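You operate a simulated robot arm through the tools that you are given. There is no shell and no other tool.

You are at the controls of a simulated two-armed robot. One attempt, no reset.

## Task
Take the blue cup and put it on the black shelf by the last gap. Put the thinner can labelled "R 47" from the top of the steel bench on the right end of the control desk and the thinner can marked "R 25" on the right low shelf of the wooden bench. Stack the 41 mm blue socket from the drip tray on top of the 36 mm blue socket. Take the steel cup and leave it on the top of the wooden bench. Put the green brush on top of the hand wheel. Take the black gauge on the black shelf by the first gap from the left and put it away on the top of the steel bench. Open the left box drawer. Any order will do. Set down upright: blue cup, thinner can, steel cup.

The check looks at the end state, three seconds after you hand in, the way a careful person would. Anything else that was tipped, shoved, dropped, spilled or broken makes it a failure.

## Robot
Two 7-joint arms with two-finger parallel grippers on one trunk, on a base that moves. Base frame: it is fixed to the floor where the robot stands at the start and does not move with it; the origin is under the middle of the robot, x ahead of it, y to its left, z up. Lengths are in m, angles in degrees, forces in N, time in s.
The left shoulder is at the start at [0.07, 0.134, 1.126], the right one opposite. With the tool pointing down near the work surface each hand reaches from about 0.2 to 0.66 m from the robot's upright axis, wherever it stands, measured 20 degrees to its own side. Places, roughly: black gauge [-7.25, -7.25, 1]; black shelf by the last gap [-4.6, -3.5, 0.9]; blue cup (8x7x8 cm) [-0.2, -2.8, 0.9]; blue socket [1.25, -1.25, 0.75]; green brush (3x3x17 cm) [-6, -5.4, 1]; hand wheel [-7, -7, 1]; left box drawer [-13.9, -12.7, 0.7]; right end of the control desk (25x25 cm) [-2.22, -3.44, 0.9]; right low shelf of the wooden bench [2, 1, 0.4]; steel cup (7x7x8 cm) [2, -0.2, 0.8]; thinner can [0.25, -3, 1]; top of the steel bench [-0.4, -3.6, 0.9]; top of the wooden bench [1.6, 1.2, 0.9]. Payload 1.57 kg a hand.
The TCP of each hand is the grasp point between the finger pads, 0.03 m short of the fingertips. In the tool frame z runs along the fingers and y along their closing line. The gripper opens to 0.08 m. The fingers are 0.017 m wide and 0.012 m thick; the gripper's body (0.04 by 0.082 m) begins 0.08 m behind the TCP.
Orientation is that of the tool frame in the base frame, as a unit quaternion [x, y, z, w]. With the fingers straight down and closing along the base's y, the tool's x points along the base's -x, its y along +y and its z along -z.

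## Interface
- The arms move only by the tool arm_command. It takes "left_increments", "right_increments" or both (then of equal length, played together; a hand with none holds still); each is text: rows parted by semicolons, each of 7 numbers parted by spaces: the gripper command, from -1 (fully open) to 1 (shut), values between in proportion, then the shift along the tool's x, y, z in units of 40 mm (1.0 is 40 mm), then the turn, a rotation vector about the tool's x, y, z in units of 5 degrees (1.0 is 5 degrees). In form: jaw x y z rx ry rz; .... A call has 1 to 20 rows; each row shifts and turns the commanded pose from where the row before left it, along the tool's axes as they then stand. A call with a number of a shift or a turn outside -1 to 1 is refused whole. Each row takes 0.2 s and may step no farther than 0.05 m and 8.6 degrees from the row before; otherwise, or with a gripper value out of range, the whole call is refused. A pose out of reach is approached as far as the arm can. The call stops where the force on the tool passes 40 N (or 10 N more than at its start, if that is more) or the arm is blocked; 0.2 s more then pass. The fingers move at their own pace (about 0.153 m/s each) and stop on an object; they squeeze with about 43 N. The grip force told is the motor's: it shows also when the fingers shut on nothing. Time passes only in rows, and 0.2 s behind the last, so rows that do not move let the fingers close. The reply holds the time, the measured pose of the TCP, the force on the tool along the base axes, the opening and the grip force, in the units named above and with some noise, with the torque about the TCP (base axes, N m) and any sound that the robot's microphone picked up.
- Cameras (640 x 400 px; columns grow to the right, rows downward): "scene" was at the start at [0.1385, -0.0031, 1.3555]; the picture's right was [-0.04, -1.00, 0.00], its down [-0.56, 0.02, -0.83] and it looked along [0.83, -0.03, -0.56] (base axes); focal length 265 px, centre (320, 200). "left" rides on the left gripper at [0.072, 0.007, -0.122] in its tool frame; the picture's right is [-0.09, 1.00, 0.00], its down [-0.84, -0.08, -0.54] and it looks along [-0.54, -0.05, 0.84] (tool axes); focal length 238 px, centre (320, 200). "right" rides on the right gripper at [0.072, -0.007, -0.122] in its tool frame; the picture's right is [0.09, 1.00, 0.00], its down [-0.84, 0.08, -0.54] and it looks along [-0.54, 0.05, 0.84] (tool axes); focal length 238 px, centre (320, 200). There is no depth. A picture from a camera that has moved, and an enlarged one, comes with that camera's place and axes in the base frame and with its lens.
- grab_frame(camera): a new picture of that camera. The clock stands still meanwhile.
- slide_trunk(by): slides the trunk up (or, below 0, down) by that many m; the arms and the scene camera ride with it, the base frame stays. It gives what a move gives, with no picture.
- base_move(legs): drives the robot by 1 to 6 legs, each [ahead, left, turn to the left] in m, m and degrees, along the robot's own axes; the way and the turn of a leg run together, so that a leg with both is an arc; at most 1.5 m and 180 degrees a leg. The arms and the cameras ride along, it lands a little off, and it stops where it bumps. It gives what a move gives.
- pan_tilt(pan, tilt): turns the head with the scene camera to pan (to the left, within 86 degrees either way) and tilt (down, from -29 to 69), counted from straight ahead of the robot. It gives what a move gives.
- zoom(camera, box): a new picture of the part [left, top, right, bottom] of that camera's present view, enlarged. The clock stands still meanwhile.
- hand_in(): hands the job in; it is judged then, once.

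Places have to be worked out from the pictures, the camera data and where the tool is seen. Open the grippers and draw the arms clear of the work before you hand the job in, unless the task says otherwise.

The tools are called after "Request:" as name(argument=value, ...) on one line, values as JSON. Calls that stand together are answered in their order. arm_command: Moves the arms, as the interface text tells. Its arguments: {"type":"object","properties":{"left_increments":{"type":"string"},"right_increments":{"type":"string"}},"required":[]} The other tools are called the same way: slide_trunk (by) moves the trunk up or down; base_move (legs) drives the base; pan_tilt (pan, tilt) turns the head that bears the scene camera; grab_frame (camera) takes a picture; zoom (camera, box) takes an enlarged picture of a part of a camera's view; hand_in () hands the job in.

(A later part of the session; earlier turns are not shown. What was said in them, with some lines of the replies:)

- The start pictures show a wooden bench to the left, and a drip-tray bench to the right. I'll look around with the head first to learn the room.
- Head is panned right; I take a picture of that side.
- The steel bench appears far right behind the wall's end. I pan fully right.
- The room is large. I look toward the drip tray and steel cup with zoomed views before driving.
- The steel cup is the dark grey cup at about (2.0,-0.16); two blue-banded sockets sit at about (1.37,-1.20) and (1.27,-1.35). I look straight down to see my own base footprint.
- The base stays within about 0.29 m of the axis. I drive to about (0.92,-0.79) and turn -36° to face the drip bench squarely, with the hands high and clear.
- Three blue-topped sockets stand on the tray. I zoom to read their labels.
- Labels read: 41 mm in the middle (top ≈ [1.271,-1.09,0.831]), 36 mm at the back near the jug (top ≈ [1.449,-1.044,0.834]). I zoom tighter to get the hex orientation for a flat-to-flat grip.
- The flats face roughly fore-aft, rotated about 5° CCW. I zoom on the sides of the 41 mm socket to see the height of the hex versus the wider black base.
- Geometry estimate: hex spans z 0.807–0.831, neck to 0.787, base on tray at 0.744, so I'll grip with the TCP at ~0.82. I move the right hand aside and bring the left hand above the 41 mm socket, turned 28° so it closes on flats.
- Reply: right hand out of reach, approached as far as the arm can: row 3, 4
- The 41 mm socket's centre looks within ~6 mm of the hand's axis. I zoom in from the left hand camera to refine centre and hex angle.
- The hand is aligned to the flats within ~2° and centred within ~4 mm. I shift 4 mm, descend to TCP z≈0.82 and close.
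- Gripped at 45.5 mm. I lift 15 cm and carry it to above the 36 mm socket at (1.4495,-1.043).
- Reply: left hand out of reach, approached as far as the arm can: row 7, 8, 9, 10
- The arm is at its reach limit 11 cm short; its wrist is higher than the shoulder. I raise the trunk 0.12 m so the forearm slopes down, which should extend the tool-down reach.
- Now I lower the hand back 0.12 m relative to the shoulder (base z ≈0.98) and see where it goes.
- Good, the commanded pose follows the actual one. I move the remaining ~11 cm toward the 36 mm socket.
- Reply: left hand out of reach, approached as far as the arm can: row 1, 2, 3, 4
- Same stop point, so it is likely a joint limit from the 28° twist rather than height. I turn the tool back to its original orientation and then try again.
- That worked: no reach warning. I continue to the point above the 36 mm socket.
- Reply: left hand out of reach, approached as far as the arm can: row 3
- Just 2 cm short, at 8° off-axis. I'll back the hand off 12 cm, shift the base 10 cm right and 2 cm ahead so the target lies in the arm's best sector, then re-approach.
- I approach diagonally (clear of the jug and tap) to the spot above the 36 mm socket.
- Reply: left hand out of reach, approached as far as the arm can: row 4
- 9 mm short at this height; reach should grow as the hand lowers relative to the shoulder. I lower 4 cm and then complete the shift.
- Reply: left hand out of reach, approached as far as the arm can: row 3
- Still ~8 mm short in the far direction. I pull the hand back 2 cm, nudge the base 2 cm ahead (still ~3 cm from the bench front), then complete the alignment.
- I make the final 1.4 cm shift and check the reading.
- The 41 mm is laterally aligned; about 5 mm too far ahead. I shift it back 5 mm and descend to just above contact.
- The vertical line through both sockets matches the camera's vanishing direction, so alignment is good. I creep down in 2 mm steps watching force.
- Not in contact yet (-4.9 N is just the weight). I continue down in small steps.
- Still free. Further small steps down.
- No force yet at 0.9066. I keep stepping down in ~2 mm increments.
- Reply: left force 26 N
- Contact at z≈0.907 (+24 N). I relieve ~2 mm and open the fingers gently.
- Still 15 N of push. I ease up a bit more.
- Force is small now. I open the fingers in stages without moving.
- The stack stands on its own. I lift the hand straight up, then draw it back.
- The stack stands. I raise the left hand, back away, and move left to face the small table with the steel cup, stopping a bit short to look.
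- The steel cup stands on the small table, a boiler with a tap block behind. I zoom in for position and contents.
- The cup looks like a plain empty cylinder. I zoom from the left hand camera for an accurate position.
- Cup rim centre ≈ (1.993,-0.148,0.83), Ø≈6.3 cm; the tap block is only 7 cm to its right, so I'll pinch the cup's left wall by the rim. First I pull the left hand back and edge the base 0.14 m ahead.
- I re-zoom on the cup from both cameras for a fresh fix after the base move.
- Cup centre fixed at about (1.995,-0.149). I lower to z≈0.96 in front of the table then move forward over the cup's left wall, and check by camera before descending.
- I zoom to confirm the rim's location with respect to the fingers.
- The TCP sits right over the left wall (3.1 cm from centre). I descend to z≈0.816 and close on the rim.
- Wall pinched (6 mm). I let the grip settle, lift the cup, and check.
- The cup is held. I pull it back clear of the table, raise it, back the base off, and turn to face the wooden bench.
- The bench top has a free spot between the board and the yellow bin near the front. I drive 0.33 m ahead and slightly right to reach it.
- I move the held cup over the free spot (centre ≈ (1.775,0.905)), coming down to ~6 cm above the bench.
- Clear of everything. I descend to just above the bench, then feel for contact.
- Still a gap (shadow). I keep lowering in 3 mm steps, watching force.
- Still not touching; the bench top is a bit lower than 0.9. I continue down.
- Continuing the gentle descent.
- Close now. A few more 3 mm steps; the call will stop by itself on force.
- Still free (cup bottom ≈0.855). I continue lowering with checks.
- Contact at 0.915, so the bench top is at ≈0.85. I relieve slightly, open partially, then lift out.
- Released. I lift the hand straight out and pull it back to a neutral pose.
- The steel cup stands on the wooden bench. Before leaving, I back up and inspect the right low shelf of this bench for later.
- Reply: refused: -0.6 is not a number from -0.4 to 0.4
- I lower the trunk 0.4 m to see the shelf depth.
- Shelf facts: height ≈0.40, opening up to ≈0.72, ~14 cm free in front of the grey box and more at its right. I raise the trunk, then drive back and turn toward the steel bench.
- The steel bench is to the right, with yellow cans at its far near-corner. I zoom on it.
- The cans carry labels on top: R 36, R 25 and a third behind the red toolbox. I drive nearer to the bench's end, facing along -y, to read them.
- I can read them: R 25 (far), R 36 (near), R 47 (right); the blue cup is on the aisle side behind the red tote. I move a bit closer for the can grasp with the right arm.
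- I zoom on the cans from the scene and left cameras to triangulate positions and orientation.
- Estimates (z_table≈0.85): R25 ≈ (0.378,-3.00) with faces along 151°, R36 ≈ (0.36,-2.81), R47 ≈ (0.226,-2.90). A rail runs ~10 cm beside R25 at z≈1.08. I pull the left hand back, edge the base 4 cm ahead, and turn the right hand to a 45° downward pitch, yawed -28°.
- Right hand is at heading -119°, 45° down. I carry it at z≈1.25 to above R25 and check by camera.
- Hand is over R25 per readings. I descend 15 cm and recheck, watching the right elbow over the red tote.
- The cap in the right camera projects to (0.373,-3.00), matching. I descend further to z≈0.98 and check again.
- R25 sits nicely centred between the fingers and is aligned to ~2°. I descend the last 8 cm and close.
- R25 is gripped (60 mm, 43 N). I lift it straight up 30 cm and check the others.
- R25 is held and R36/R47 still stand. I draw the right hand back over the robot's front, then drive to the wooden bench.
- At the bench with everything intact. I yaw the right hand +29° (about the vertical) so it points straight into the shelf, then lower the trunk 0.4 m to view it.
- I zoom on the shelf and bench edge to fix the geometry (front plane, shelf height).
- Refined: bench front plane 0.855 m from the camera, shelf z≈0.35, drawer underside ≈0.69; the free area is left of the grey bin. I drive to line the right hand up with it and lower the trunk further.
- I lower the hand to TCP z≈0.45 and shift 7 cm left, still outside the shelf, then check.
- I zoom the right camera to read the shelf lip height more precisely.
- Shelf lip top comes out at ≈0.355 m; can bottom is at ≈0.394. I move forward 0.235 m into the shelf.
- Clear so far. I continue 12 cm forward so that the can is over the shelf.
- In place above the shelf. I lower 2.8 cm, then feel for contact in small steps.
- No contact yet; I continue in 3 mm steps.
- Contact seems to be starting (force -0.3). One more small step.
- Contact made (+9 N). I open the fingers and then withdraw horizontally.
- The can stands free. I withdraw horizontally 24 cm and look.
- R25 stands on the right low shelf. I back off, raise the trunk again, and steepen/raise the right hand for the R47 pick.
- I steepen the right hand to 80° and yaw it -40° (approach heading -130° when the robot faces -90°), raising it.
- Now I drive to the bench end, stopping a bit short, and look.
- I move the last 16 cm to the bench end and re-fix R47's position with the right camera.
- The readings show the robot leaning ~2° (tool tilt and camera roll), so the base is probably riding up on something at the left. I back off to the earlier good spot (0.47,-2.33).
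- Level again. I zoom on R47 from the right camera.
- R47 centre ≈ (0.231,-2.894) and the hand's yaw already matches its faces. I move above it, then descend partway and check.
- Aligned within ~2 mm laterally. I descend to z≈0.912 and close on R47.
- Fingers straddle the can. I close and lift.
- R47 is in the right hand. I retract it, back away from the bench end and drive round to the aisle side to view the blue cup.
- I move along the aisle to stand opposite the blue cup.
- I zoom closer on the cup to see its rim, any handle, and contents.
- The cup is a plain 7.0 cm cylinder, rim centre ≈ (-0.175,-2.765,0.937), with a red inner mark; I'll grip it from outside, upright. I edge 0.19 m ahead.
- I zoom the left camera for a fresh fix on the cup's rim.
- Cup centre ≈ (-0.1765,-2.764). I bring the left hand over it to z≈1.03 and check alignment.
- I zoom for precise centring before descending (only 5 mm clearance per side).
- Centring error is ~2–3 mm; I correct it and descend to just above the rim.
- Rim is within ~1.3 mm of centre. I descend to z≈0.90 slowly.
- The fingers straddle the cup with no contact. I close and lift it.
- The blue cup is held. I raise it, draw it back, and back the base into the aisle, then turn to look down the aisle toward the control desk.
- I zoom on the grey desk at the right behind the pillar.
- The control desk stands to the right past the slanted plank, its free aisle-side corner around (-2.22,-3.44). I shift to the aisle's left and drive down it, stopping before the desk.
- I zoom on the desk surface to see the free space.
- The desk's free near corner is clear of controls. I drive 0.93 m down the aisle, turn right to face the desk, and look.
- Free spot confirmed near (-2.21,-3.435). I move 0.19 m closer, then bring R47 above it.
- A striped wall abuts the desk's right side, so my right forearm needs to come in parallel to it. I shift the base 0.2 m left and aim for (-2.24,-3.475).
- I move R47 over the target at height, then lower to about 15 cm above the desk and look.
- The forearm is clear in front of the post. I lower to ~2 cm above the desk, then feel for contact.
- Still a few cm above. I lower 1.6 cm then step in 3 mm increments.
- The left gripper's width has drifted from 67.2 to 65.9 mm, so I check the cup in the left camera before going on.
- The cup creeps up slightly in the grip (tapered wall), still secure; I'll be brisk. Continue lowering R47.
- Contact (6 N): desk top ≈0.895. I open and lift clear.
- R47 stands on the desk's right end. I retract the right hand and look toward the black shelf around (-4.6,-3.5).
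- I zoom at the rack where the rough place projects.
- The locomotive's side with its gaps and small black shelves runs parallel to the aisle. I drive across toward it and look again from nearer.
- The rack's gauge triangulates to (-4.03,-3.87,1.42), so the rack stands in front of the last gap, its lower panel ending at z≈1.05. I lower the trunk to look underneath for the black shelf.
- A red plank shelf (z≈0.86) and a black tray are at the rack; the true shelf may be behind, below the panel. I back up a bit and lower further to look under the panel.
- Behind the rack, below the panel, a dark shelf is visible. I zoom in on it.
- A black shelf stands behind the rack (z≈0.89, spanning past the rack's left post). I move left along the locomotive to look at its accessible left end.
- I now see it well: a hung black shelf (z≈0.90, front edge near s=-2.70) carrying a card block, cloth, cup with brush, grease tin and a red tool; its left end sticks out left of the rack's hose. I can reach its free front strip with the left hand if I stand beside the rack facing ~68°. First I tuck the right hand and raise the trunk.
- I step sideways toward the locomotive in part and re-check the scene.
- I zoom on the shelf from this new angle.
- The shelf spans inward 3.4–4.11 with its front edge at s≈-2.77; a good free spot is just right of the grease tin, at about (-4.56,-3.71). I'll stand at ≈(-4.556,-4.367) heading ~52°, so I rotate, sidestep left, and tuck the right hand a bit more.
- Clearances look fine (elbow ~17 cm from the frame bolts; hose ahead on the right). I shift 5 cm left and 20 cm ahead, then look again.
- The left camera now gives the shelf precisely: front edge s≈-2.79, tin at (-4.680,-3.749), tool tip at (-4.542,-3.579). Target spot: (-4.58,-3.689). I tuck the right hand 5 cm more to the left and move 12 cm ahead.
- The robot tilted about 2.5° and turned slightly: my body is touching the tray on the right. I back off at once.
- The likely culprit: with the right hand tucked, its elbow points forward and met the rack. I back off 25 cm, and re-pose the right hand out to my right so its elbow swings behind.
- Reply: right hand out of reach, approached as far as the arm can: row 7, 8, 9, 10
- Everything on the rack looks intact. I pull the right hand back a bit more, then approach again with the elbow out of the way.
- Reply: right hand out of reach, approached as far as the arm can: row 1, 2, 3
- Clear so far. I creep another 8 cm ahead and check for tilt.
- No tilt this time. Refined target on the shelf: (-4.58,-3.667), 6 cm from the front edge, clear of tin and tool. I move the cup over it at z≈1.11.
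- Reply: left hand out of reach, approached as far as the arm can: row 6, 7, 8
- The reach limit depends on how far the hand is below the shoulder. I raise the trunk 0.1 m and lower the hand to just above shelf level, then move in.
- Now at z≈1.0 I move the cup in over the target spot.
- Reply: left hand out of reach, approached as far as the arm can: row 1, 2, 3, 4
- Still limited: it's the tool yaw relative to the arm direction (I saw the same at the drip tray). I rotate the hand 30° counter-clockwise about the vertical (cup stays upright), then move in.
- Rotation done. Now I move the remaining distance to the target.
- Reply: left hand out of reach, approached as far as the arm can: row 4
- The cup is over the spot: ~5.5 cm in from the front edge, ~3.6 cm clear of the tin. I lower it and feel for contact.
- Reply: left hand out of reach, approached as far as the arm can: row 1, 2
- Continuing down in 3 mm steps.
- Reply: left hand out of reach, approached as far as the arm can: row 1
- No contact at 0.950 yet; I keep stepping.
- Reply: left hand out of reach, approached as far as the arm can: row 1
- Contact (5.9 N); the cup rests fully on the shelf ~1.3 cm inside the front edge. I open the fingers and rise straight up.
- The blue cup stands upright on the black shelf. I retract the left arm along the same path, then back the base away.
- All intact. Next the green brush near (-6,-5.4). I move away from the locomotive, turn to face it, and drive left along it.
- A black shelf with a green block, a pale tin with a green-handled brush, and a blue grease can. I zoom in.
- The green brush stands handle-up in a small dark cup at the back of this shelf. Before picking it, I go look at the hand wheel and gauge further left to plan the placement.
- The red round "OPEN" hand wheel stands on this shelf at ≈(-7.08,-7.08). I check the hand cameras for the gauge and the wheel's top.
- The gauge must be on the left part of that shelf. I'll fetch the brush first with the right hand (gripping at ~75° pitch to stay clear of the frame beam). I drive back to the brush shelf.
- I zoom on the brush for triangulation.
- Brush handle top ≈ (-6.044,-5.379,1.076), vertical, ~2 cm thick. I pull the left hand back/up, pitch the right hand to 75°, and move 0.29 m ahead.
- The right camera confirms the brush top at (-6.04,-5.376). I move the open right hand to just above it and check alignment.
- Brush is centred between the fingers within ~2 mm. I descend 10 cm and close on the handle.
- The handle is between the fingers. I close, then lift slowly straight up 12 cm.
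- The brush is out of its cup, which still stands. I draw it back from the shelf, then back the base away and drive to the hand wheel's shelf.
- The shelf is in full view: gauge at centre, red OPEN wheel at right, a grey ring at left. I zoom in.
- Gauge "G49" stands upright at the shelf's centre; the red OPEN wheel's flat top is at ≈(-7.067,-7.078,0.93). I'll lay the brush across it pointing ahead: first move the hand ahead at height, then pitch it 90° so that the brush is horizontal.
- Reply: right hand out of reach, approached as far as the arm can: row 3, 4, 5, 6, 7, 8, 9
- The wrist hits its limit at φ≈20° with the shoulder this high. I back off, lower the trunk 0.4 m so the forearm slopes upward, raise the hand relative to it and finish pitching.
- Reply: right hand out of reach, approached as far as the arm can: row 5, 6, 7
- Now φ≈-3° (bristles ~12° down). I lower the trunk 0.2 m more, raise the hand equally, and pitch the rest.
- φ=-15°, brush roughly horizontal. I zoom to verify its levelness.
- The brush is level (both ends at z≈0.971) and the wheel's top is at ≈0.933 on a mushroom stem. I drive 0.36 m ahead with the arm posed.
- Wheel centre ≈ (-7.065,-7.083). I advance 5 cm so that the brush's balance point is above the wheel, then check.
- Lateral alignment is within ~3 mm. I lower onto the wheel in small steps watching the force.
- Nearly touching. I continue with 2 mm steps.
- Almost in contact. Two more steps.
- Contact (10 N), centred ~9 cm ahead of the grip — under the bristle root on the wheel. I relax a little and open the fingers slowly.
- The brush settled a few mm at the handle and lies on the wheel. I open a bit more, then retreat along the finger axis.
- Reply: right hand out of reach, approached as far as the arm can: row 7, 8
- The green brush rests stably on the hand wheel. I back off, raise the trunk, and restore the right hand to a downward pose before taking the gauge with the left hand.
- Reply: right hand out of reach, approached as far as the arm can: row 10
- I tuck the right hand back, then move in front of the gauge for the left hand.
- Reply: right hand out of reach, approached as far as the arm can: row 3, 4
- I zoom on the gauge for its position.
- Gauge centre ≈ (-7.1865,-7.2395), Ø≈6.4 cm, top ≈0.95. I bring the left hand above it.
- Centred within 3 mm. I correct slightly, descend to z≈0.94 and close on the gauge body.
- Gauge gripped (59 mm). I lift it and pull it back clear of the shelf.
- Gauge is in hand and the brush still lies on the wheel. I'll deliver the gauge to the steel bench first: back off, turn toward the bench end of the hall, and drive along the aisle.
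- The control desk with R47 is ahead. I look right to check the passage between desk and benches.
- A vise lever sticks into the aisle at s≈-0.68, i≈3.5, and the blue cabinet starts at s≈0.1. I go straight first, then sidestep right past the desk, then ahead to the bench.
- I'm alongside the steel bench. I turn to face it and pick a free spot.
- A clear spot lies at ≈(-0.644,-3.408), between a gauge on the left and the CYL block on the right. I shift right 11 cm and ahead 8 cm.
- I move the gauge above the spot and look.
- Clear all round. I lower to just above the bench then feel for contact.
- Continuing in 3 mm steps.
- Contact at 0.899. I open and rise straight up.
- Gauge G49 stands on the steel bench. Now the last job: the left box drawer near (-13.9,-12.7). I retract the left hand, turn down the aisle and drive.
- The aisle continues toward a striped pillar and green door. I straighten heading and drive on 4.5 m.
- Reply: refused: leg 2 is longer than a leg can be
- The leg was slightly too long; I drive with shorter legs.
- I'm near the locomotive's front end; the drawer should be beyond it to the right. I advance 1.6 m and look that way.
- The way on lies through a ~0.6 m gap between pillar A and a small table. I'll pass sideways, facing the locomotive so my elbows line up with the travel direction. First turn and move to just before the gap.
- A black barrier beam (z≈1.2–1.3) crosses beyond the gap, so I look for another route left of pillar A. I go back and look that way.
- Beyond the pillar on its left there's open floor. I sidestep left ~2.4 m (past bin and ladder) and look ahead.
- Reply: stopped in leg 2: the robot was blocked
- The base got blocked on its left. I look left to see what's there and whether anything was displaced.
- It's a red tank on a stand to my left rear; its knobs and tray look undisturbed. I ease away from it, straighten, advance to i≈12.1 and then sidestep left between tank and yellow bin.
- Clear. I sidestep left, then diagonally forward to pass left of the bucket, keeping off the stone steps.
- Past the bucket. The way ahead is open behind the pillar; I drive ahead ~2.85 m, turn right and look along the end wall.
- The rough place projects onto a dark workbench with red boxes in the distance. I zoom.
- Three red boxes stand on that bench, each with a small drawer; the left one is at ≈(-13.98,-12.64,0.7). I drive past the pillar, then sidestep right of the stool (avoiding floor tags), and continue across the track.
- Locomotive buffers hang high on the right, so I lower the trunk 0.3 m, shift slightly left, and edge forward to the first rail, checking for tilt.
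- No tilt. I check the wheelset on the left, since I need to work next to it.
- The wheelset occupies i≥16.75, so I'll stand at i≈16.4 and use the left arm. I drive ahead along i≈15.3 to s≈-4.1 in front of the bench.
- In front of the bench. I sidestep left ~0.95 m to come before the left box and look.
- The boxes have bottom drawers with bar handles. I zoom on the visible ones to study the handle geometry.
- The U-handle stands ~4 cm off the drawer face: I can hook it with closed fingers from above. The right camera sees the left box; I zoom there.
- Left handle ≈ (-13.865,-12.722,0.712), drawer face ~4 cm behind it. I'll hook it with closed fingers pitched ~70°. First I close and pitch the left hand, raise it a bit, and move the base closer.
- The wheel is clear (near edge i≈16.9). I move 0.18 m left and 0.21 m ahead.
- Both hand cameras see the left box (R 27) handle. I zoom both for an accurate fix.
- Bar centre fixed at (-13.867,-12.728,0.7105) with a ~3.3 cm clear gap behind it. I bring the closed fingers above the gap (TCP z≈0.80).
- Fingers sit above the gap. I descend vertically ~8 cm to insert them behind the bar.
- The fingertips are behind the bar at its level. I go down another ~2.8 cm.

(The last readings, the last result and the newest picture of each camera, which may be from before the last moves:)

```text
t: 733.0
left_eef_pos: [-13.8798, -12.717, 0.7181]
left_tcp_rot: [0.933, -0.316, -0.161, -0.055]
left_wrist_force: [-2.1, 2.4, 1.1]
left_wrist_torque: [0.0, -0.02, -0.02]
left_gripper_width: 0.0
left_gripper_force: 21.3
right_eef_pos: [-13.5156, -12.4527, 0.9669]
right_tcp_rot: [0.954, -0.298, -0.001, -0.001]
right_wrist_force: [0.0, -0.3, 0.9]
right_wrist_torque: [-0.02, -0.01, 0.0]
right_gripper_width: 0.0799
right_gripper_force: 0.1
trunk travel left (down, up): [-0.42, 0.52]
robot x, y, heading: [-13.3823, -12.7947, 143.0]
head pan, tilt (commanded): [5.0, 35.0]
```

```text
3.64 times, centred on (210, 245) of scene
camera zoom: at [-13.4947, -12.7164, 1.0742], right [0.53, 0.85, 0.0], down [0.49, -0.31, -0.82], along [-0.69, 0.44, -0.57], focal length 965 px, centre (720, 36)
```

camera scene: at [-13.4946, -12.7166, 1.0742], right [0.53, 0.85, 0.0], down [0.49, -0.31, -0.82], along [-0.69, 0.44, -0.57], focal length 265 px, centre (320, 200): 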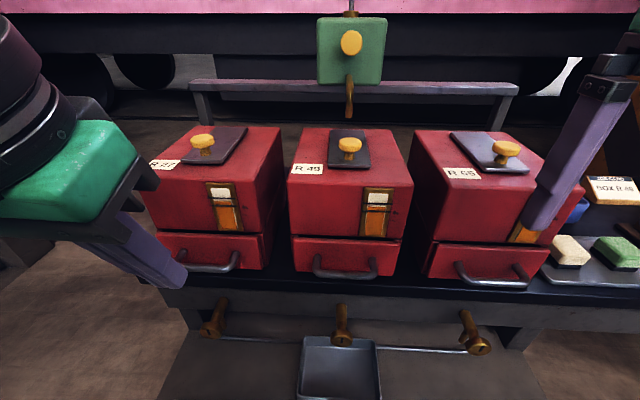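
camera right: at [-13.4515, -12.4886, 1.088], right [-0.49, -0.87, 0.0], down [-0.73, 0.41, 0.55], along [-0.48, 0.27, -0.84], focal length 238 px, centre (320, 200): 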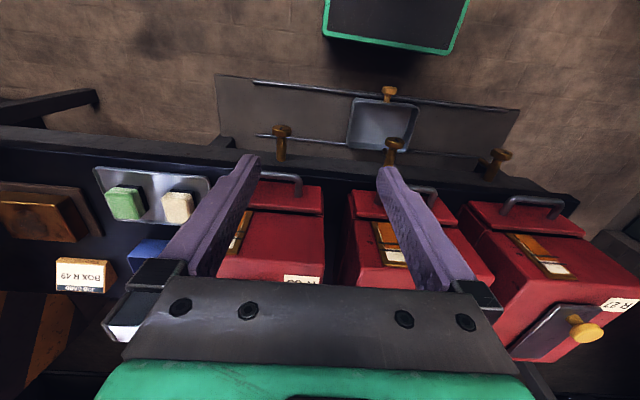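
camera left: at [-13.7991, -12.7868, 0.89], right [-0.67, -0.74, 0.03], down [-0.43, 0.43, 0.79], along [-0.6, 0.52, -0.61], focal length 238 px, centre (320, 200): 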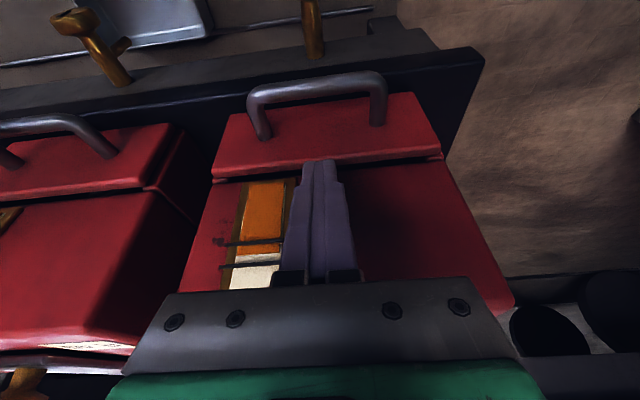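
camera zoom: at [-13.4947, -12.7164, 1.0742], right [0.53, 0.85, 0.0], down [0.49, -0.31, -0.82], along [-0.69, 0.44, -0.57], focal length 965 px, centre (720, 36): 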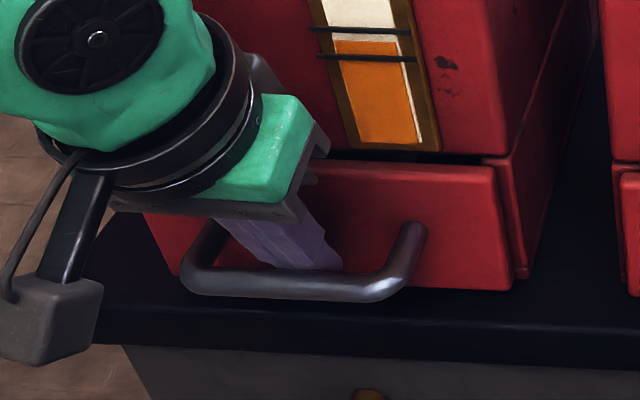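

Hooked. I pull straight back toward me in 2 cm steps.

Request:
arm_command(left_increments="1 0.24 0 -0.085 0 0 0; 1 0.35 0 -0.125 0 0 0; 1 0.471 0 -0.168 0 0 0; 1 0.471 0 -0.168 0 0 0; 1 0 0 0 0 0 0")

Request:
zoom(camera="scene", box=[100, 150, 300, 300])

Request:
zoom(camera="right", box=[440, 140, 640, 270])

```text
t: 734.2
left_eef_pos: [-13.8276, -12.7562, 0.7177]
left_tcp_rot: [0.934, -0.316, -0.161, -0.055]
left_wrist_force: [-0.1, 0.1, -0.7]
left_wrist_torque: [0.02, 0.01, -0.02]
left_gripper_width: 0.0
left_gripper_force: 20.9
right_eef_pos: [-13.516, -12.4523, 0.9661]
right_tcp_rot: [0.954, -0.298, -0.002, 0.0]
right_wrist_force: [0.1, -0.7, 0.9]
right_wrist_torque: [0.01, 0.02, 0.0]
right_gripper_width: 0.0798
right_gripper_force: 0.1
trunk travel left (down, up): [-0.42, 0.52]
robot x, y, heading: [-13.3825, -12.7936, 142.7]
head pan, tilt (commanded): [5.0, 35.0]
```

```text
2.67 times, centred on (200, 225) of scene
camera zoom: at [-13.4947, -12.7165, 1.0741], right [0.53, 0.85, 0.0], down [0.49, -0.31, -0.82], along [-0.69, 0.44, -0.57], focal length 708 px, centre (640, 133)
```

zoom: 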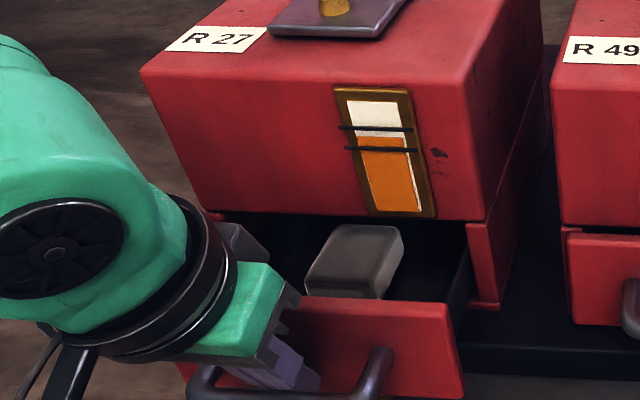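

```text
3.08 times, centred on (540, 205) of right
camera zoom: at [-13.4517, -12.4884, 1.088], right [-0.49, -0.87, 0.0], down [-0.73, 0.41, 0.55], along [-0.48, 0.27, -0.84], focal length 733 px, centre (-357, 185)
```

zoom: 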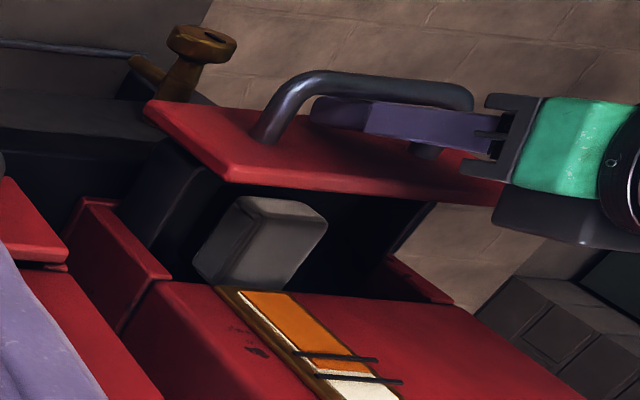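

The drawer slides out (≈6–7 cm so far; a grey block lies inside). I pull further in small steps watching force.

Request:
arm_command(left_increments="1 0.353 0 -0.126 0 0 0; 1 0.353 0 -0.126 0 0 0; 1 0.353 0 -0.126 0 0 0; 1 0 0 0 0 0 0")

Request:
zoom(camera="scene", box=[100, 150, 300, 330])

Request:
zoom(camera="right", box=[440, 100, 640, 250])

```text
t: 735.2
left_eef_pos: [-13.7935, -12.7834, 0.7166]
left_tcp_rot: [0.934, -0.315, -0.161, -0.054]
left_wrist_force: [0.6, -1.1, 0.1]
left_wrist_torque: [-0.01, 0.01, 0.01]
left_gripper_width: 0.0
left_gripper_force: 21.3
right_eef_pos: [-13.5158, -12.4543, 0.966]
right_tcp_rot: [0.955, -0.298, -0.002, -0.001]
right_wrist_force: [0.4, 0.5, -0.1]
right_wrist_torque: [-0.03, -0.01, -0.05]
right_gripper_width: 0.08
right_gripper_force: 0.1
trunk travel left (down, up): [-0.42, 0.52]
robot x, y, heading: [-13.3801, -12.7956, 142.8]
head pan, tilt (commanded): [5.0, 35.0]
```

```text
2.22 times, centred on (200, 240) of scene
camera zoom: at [-13.4948, -12.7166, 1.0741], right [0.53, 0.85, 0.0], down [0.49, -0.31, -0.82], along [-0.69, 0.44, -0.57], focal length 590 px, centre (587, 111)
```

zoom: 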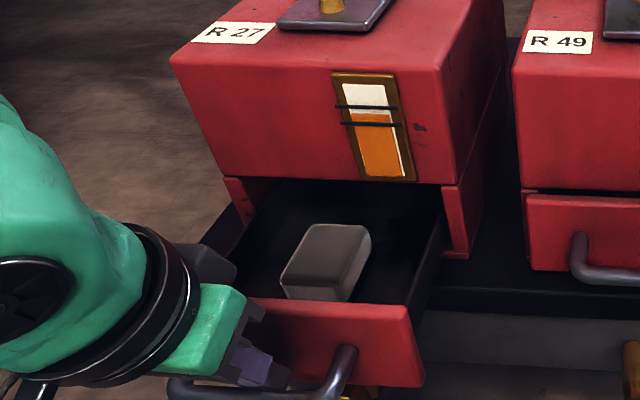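

```text
2.67 times, centred on (540, 175) of right
camera zoom: at [-13.4518, -12.4885, 1.088], right [-0.49, -0.87, 0.0], down [-0.73, 0.41, 0.55], along [-0.48, 0.27, -0.84], focal length 636 px, centre (-267, 267)
```

zoom: 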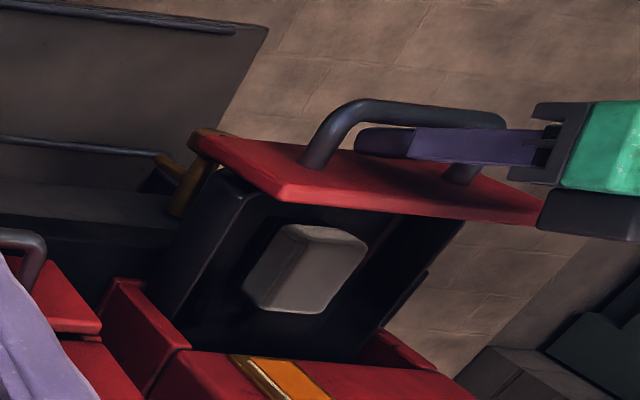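

About 10 cm open. I pull a bit further to feel for the end stop.

Request:
arm_command(left_increments="1 0.353 0 -0.126 0 0 0; 1 0.353 0 -0.126 0 0 0; 1 0 0 0 0 0 0")

Request:
zoom(camera="right", box=[440, 80, 640, 230])

Request:
zoom(camera="scene", box=[100, 150, 300, 350])

```text
t: 736.0
left_eef_pos: [-13.768, -12.8025, 0.7161]
left_tcp_rot: [0.933, -0.316, -0.161, -0.055]
left_wrist_force: [0.4, 0.5, -0.3]
left_wrist_torque: [0.04, -0.02, 0.04]
left_gripper_width: 0.0001
left_gripper_force: 21.5
right_eef_pos: [-13.515, -12.4531, 0.9659]
right_tcp_rot: [0.955, -0.298, -0.002, 0.001]
right_wrist_force: [0.0, -0.6, 0.4]
right_wrist_torque: [0.05, -0.03, -0.03]
right_gripper_width: 0.0801
right_gripper_force: 0.1
trunk travel left (down, up): [-0.42, 0.52]
robot x, y, heading: [-13.3799, -12.7966, 142.9]
head pan, tilt (commanded): [5.0, 35.0]
```

```text
2.67 times, centred on (540, 155) of right
camera zoom: at [-13.4517, -12.4886, 1.088], right [-0.49, -0.87, 0.0], down [-0.73, 0.41, 0.55], along [-0.48, 0.27, -0.84], focal length 636 px, centre (-267, 320)
```

zoom: 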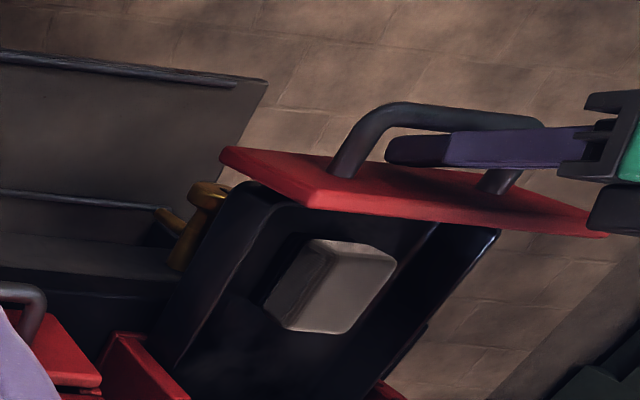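

```text
2.00 times, centred on (200, 250) of scene
camera zoom: at [-13.4947, -12.7166, 1.0741], right [0.53, 0.85, 0.0], down [0.49, -0.31, -0.82], along [-0.69, 0.44, -0.57], focal length 531 px, centre (560, 100)
```

zoom: 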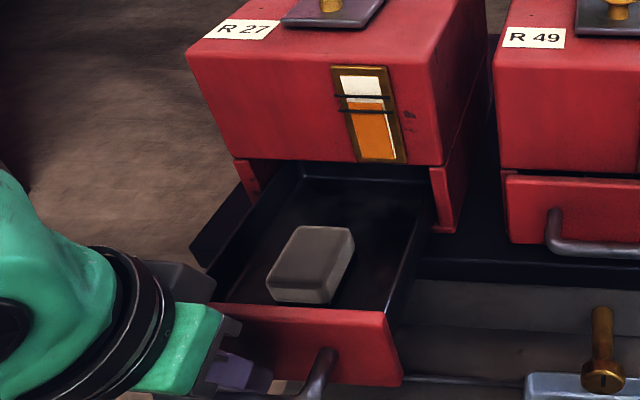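

About 13 cm open with no resistance; that's clearly open. I unhook: ease forward 1 cm, then raise the fingers straight up, and check that the drawer stays.

Request:
arm_command(left_increments="1 -0.2 0 0.07 0 0 0; 1 0 0 0 0 0 0; 1 -0.15 0 -0.42 0 0 0; 1 -0.2 0 -0.56 0 0 0; 1 -0.25 0 -0.7 0 0 0; 1 -0.25 0 -0.7 0 0 0; 1 0 0 0 0 0 0")

Request:
grab_frame(camera="scene")

Request:
zoom(camera="right", box=[440, 80, 640, 230])

```text
t: 737.6
left_eef_pos: [-13.7732, -12.797, 0.8193]
left_tcp_rot: [0.933, -0.316, -0.162, -0.056]
left_wrist_force: [0.1, -0.3, -0.2]
left_wrist_torque: [-0.01, 0.0, 0.01]
left_gripper_width: 0.0002
left_gripper_force: 21.5
right_eef_pos: [-13.5152, -12.4544, 0.9655]
right_tcp_rot: [0.954, -0.298, -0.001, 0.001]
right_wrist_force: [-0.5, 1.0, 0.2]
right_wrist_torque: [0.03, 0.03, 0.01]
right_gripper_width: 0.0799
right_gripper_force: 0.0
trunk travel left (down, up): [-0.42, 0.52]
robot x, y, heading: [-13.3788, -12.7922, 142.8]
head pan, tilt (commanded): [5.0, 35.0]
```

```text
taken
camera scene: at [-13.4943, -12.7169, 1.0743], right [0.53, 0.85, 0.0], down [0.49, -0.31, -0.82], along [-0.69, 0.44, -0.57], focal length 265 px, centre (320, 200)
```

scene: 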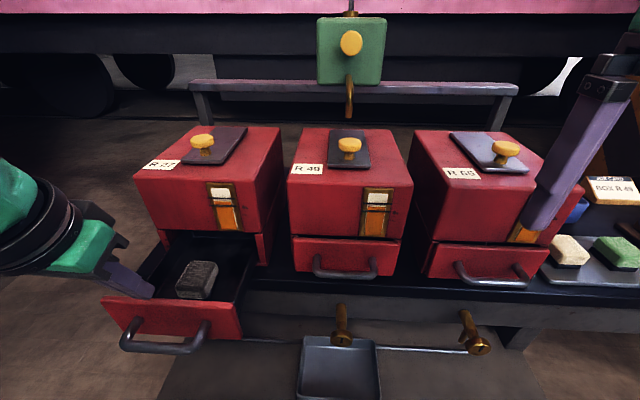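

```text
2.67 times, centred on (540, 155) of right
camera zoom: at [-13.4512, -12.4889, 1.0882], right [-0.49, -0.87, 0.0], down [-0.73, 0.41, 0.55], along [-0.48, 0.27, -0.84], focal length 636 px, centre (-267, 320)
```

zoom: 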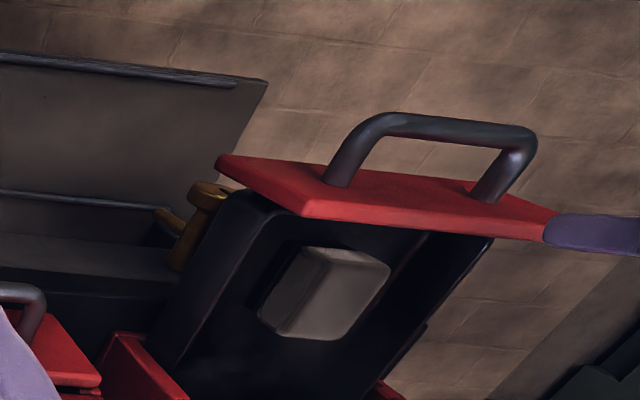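

The drawer stays put, level. I'd like it opened further if its travel allows, so I check the bar's present position to re-hook.

Request:
zoom(camera="scene", box=[80, 210, 280, 370])

Request:
grab_frame(camera="left")

Request:
grab_frame(camera="right")

```text
2.50 times, centred on (180, 290) of scene
camera zoom: at [-13.4943, -12.7169, 1.0743], right [0.53, 0.85, 0.0], down [0.49, -0.31, -0.82], along [-0.69, 0.44, -0.57], focal length 664 px, centre (670, -25)
```

zoom: 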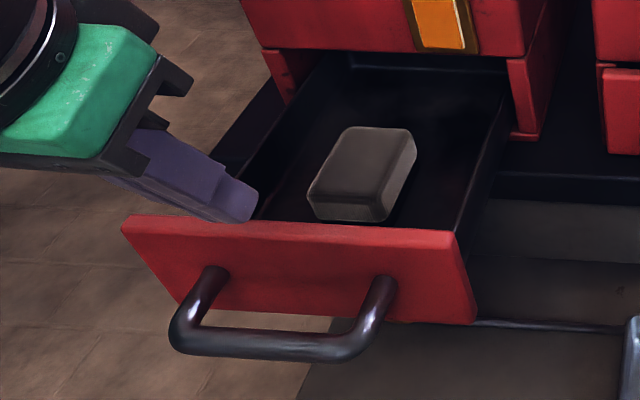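

```text
taken
camera left: at [-13.692, -12.868, 0.9076], right [-0.67, -0.74, 0.03], down [-0.43, 0.43, 0.79], along [-0.6, 0.52, -0.61], focal length 238 px, centre (320, 200)
```

left: 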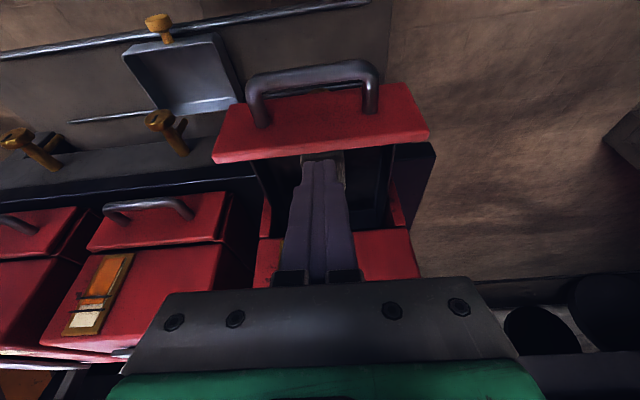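

```text
taken
camera right: at [-13.4512, -12.4889, 1.0882], right [-0.49, -0.87, 0.0], down [-0.73, 0.41, 0.55], along [-0.48, 0.27, -0.84], focal length 238 px, centre (320, 200)
```

right: 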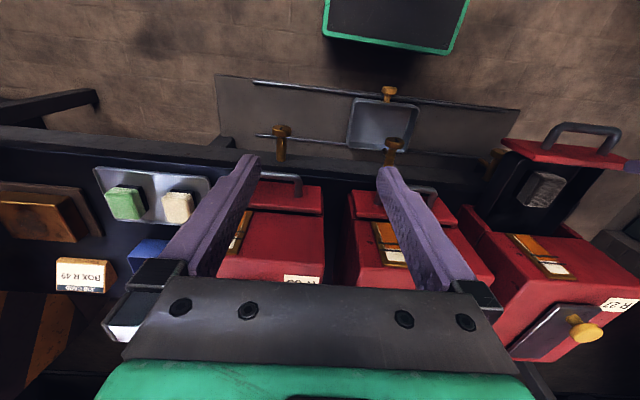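

I zoom where the drawer's back meets the box to judge how much travel remains.

Request:
zoom(camera="scene", box=[150, 220, 270, 300])

Request:
zoom(camera="right", box=[460, 120, 640, 260])

```text
5.00 times, centred on (210, 260) of scene
camera zoom: at [-13.4943, -12.7169, 1.0743], right [0.53, 0.85, 0.0], down [0.49, -0.31, -0.82], along [-0.69, 0.44, -0.57], focal length 1327 px, centre (870, -100)
```

zoom: 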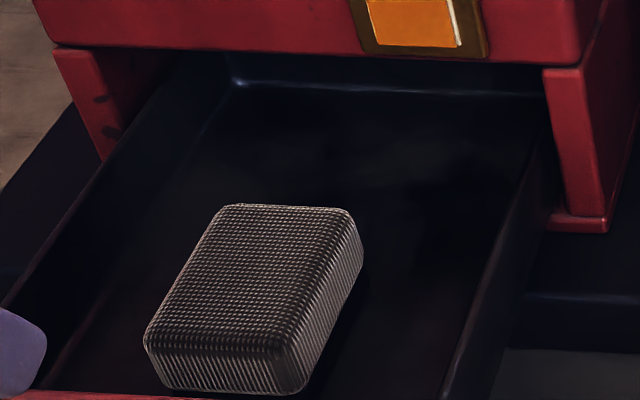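

```text
2.86 times, centred on (550, 190) of right
camera zoom: at [-13.4512, -12.4889, 1.0882], right [-0.49, -0.87, 0.0], down [-0.73, 0.41, 0.55], along [-0.48, 0.27, -0.84], focal length 681 px, centre (-337, 229)
```

zoom: 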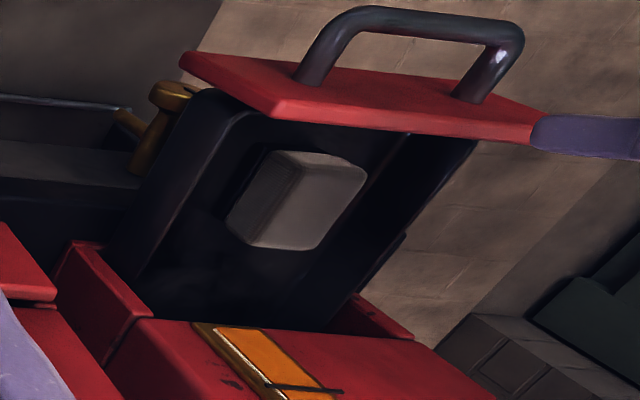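

The drawer is ≈13.9 cm out of ~20 cm length. I re-hook and pull another ~3 cm, letting any end stop show as force.

Request:
arm_command(left_increments="1 0.11 -0.2 -0.04 0 0 0; 1 0.22 0 0.62 0 0 0; 1 0.22 0 0.62 0 0 0; 1 0.22 0 0.62 0 0 0; 1 0.2 0 0.55 0 0 0; 1 0 0 0 0 0 0")

Request:
arm_command(left_increments="1 0.3 0 -0.107 0 0 0; 1 0.3 0 -0.107 0 0 0; 1 0 0 0 0 0 0")

Request:
zoom(camera="right", box=[460, 100, 640, 240])

Request:
zoom(camera="scene", box=[80, 210, 280, 370])

```text
t: 739.0
left_eef_pos: [-13.7666, -12.7935, 0.7145]
left_tcp_rot: [0.934, -0.316, -0.161, -0.054]
left_wrist_force: [-1.1, 0.7, 1.7]
left_wrist_torque: [0.0, 0.01, 0.01]
left_gripper_width: 0.0001
left_gripper_force: 21.8
right_eef_pos: [-13.5144, -12.4532, 0.9678]
right_tcp_rot: [0.955, -0.298, -0.002, 0.0]
right_wrist_force: [0.8, -0.2, 0.1]
right_wrist_torque: [-0.01, 0.02, 0.01]
right_gripper_width: 0.0799
right_gripper_force: 0.2
trunk travel left (down, up): [-0.42, 0.52]
robot x, y, heading: [-13.3814, -12.7932, 142.5]
head pan, tilt (commanded): [5.0, 35.0]
```

```text
t: 739.8
left_eef_pos: [-13.7563, -12.802, 0.716]
left_tcp_rot: [0.933, -0.317, -0.161, -0.054]
left_wrist_force: [-0.4, -0.2, -0.1]
left_wrist_torque: [0.02, -0.01, 0.03]
left_gripper_width: 0.0
left_gripper_force: 21.8
left hand out of reach, approached as far as the arm can: row 2
right_eef_pos: [-13.5149, -12.4535, 0.9671]
right_tcp_rot: [0.955, -0.297, -0.002, 0.0]
right_wrist_force: [0.2, 0.1, -0.8]
right_wrist_torque: [0.0, 0.0, 0.02]
right_gripper_width: 0.08
right_gripper_force: 0.1
trunk travel left (down, up): [-0.42, 0.52]
robot x, y, heading: [-13.3794, -12.795, 142.7]
head pan, tilt (commanded): [5.0, 35.0]
```

```text
2.86 times, centred on (550, 170) of right
camera zoom: at [-13.4516, -12.4886, 1.088], right [-0.49, -0.87, 0.0], down [-0.73, 0.41, 0.55], along [-0.48, 0.27, -0.84], focal length 681 px, centre (-337, 286)
```

zoom: 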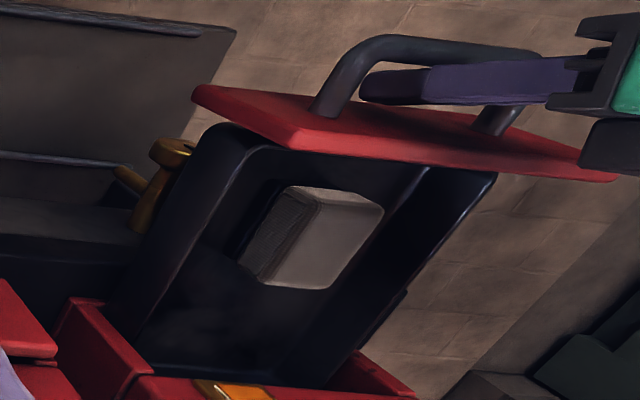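

```text
2.50 times, centred on (180, 290) of scene
camera zoom: at [-13.4946, -12.7166, 1.0742], right [0.53, 0.85, 0.0], down [0.49, -0.31, -0.82], along [-0.69, 0.44, -0.57], focal length 664 px, centre (670, -25)
```

zoom: 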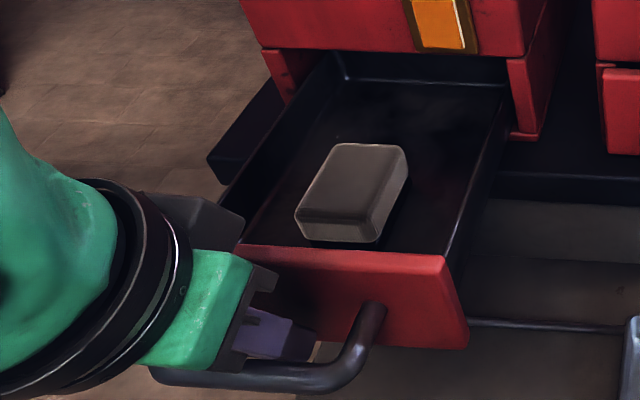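

The arm is at its inner limit, so I use a small base move back (2.5 cm) to finish the pull.

Request:
base_move(legs=[[-0.025, 0, 0]])

Request:
zoom(camera="scene", box=[80, 210, 280, 370])

Request:
zoom(camera="right", box=[460, 90, 640, 230])

```text
t: 740.6
left_eef_pos: [-13.7553, -12.8023, 0.721]
left_tcp_rot: [0.931, -0.314, -0.178, -0.06]
left_wrist_force: [-4.9, 5.5, 1.9]
left_wrist_torque: [0.14, -0.05, 0.01]
left_gripper_width: 0.0
left_gripper_force: 21.8
right_eef_pos: [-13.5063, -12.4598, 0.9648]
right_tcp_rot: [0.954, -0.299, -0.003, 0.0]
right_wrist_force: [-0.2, -0.1, 0.8]
right_wrist_torque: [0.01, 0.0, 0.01]
right_gripper_width: 0.0801
right_gripper_force: 0.0
trunk travel left (down, up): [-0.42, 0.52]
robot x, y, heading: [-13.3688, -12.7998, 142.5]
head pan, tilt (commanded): [5.0, 35.0]
stopped in leg 1: the force on the tool passed its limit at 56 N (the readings are from after the stop); the commanded pose is now the measured one
```

```text
2.50 times, centred on (180, 290) of scene
camera zoom: at [-13.4856, -12.723, 1.0739], right [0.53, 0.85, 0.0], down [0.49, -0.31, -0.82], along [-0.69, 0.44, -0.57], focal length 664 px, centre (670, -25)
```

zoom: 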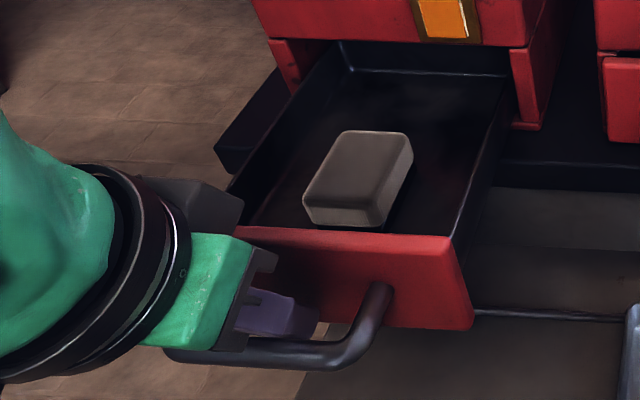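

```text
2.86 times, centred on (550, 160) of right
camera zoom: at [-13.4421, -12.495, 1.0876], right [-0.49, -0.87, 0.0], down [-0.73, 0.41, 0.54], along [-0.47, 0.27, -0.84], focal length 681 px, centre (-337, 314)
```

zoom: 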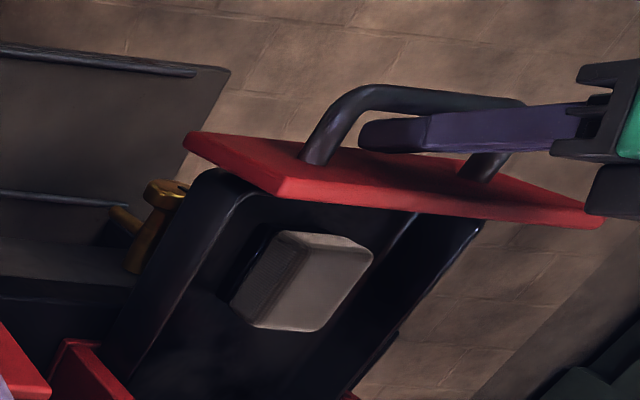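

The pull hit an end stop (56 N), so the drawer is fully open. I ease forward to unload, then lift the fingers out.

Request:
arm_command(left_increments="1 -0.28 0 0.1 0 0 0; 1 0 0 0 0 0 0; 1 -0.15 0 -0.42 0 0 0; 1 -0.2 0 -0.56 0 0 0; 1 -0.25 0 -0.7 0 0 0; 1 -0.25 0 -0.7 0 0 0; 1 -0.25 0 -0.7 0 0 0; 1 -0.25 0 -0.7 0 0 0; 1 0 0 0 0 0 0")

Request:
grab_frame(camera="scene")

Request:
grab_frame(camera="right")

```text
t: 742.6
left_eef_pos: [-13.7595, -12.801, 0.883]
left_tcp_rot: [0.931, -0.315, -0.176, -0.058]
left_wrist_force: [-0.1, 0.6, -0.3]
left_wrist_torque: [0.0, -0.03, 0.02]
left_gripper_width: 0.0
left_gripper_force: 21.3
right_eef_pos: [-13.5053, -12.4601, 0.9655]
right_tcp_rot: [0.954, -0.299, -0.002, 0.0]
right_wrist_force: [0.0, -0.1, -0.6]
right_wrist_torque: [0.0, -0.05, 0.02]
right_gripper_width: 0.0799
right_gripper_force: 0.1
trunk travel left (down, up): [-0.42, 0.52]
robot x, y, heading: [-13.3723, -12.8026, 142.8]
head pan, tilt (commanded): [5.0, 35.0]
```

```text
taken
camera scene: at [-13.4853, -12.7236, 1.0741], right [0.53, 0.85, 0.0], down [0.49, -0.31, -0.82], along [-0.69, 0.44, -0.57], focal length 265 px, centre (320, 200)
```

scene: 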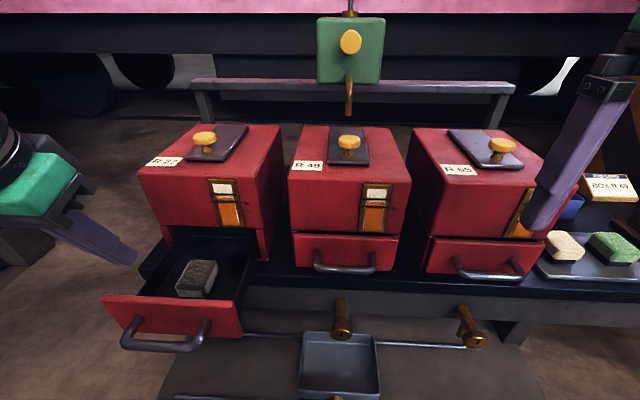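

```text
taken
camera right: at [-13.4419, -12.4956, 1.088], right [-0.49, -0.87, 0.0], down [-0.73, 0.41, 0.55], along [-0.47, 0.27, -0.84], focal length 238 px, centre (320, 200)
```

right: 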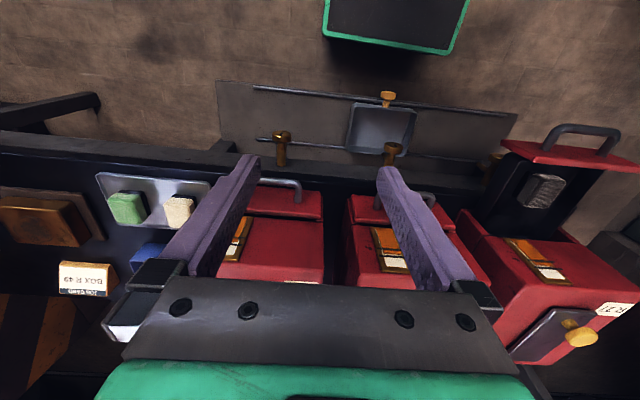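

The drawer is fully open and stable. I open the left gripper and back the robot away so the arms are clear.

Request:
arm_command(left_increments="1 0 0 -0.5 0 0 0; -1 0 0 -0.5 0 0 0; -1 0 0 0 0 0 0")

Request:
base_move(legs=[[-0.35, 0, 0]])

Request:
pan_tilt(pan=5, tilt=22)

Request:
grab_frame(camera="scene")

```text
t: 743.4
left_eef_pos: [-13.7477, -12.8097, 0.9183]
left_tcp_rot: [0.931, -0.315, -0.176, -0.06]
left_wrist_force: [-0.1, -0.3, -0.1]
left_wrist_torque: [-0.03, 0.02, 0.03]
left_gripper_width: 0.0799
left_gripper_force: 0.0
right_eef_pos: [-13.5048, -12.4619, 0.9648]
right_tcp_rot: [0.954, -0.299, -0.002, 0.001]
right_wrist_force: [-0.2, -0.4, -0.2]
right_wrist_torque: [0.04, 0.0, -0.01]
right_gripper_width: 0.0803
right_gripper_force: 0.1
trunk travel left (down, up): [-0.42, 0.52]
robot x, y, heading: [-13.3735, -12.8015, 142.2]
head pan, tilt (commanded): [5.0, 35.0]
```

```text
t: 745.6
left_eef_pos: [-13.471, -13.0198, 0.9188]
left_tcp_rot: [0.931, -0.315, -0.177, -0.06]
left_wrist_force: [-0.7, 0.0, -0.7]
left_wrist_torque: [0.0, 0.02, 0.03]
left_gripper_width: 0.08
left_gripper_force: 0.1
right_eef_pos: [-13.2273, -12.6723, 0.9673]
right_tcp_rot: [0.954, -0.3, -0.001, 0.0]
right_wrist_force: [-0.5, -0.9, -0.6]
right_wrist_torque: [0.01, 0.03, -0.02]
right_gripper_width: 0.0798
right_gripper_force: 0.0
trunk travel left (down, up): [-0.42, 0.52]
robot x, y, heading: [-13.0921, -13.0118, 142.8]
head pan, tilt (commanded): [5.0, 35.0]
```

```text
t: 746.4
left_eef_pos: [-13.4715, -13.0198, 0.9205]
left_tcp_rot: [0.93, -0.315, -0.177, -0.06]
left_wrist_force: [-0.4, 0.0, 0.6]
left_wrist_torque: [0.0, 0.03, 0.0]
left_gripper_width: 0.08
left_gripper_force: 0.1
right_eef_pos: [-13.2272, -12.6708, 0.9659]
right_tcp_rot: [0.954, -0.3, -0.002, 0.0]
right_wrist_force: [0.1, 0.1, 0.3]
right_wrist_torque: [0.0, 0.01, 0.0]
right_gripper_width: 0.0801
right_gripper_force: 0.0
trunk travel left (down, up): [-0.42, 0.52]
robot x, y, heading: [-13.0942, -13.0119, 142.7]
head pan, tilt (commanded): [5.0, 22.0]
```

```text
taken
camera scene: at [-13.2119, -12.9322, 1.0947], right [0.54, 0.84, 0.0], down [0.32, -0.2, -0.93], along [-0.78, 0.5, -0.38], focal length 265 px, centre (320, 200)
```

scene: 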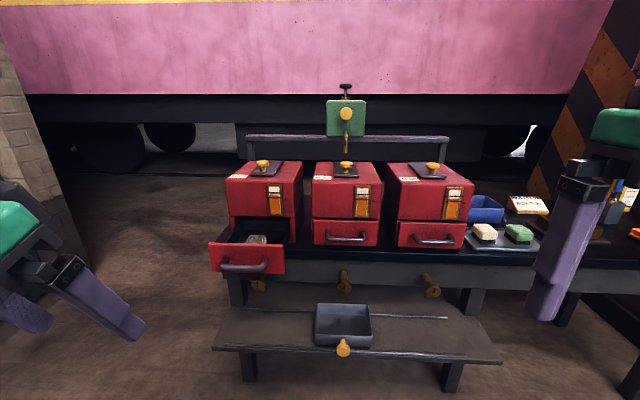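

The left box drawer stands open, nothing else on the bench has moved, both grippers are open and the arms are clear. I hand the job in.

Request:
hand_in()

```text
The job is handed in.
```

I've handed the job in with all nine parts done; I don't have the result of the check yet. I looked at each item after placing it.

| Item | Where it is now |
|---|---|
| 41 mm socket | Stacked on top of the 36 mm socket on the drip tray |
| Steel cup | Upright on the top of the wooden bench |
| Can R 25 | Upright on the right low shelf of the wooden bench |
| Can R 47 | Upright on the right end of the control desk |
| Blue cup | Upright on the black shelf by the last gap, about 1 cm in from the front edge |
| Green brush | Lying across the top of the red hand wheel |
| Black gauge (G49) | Standing on the top of the steel bench |
| Left box drawer (R 27) | Pulled out to its end stop |

Things that could count against the job:

- **Bumped things:** While placing the blue cup, I touched the red control rack, most likely with my right elbow. My base was also stopped once by a red tank near pillar A. The parts I could see looked undisturbed both times, but I didn't go back to check either spot closely.
- **Base tilt:** My base tilted briefly at the end of the steel bench, as if riding up on something. I backed off and saw nothing out of place.
- **Drawer:** It reached its stop with about 56 N of pull, and the grey block inside stayed put.
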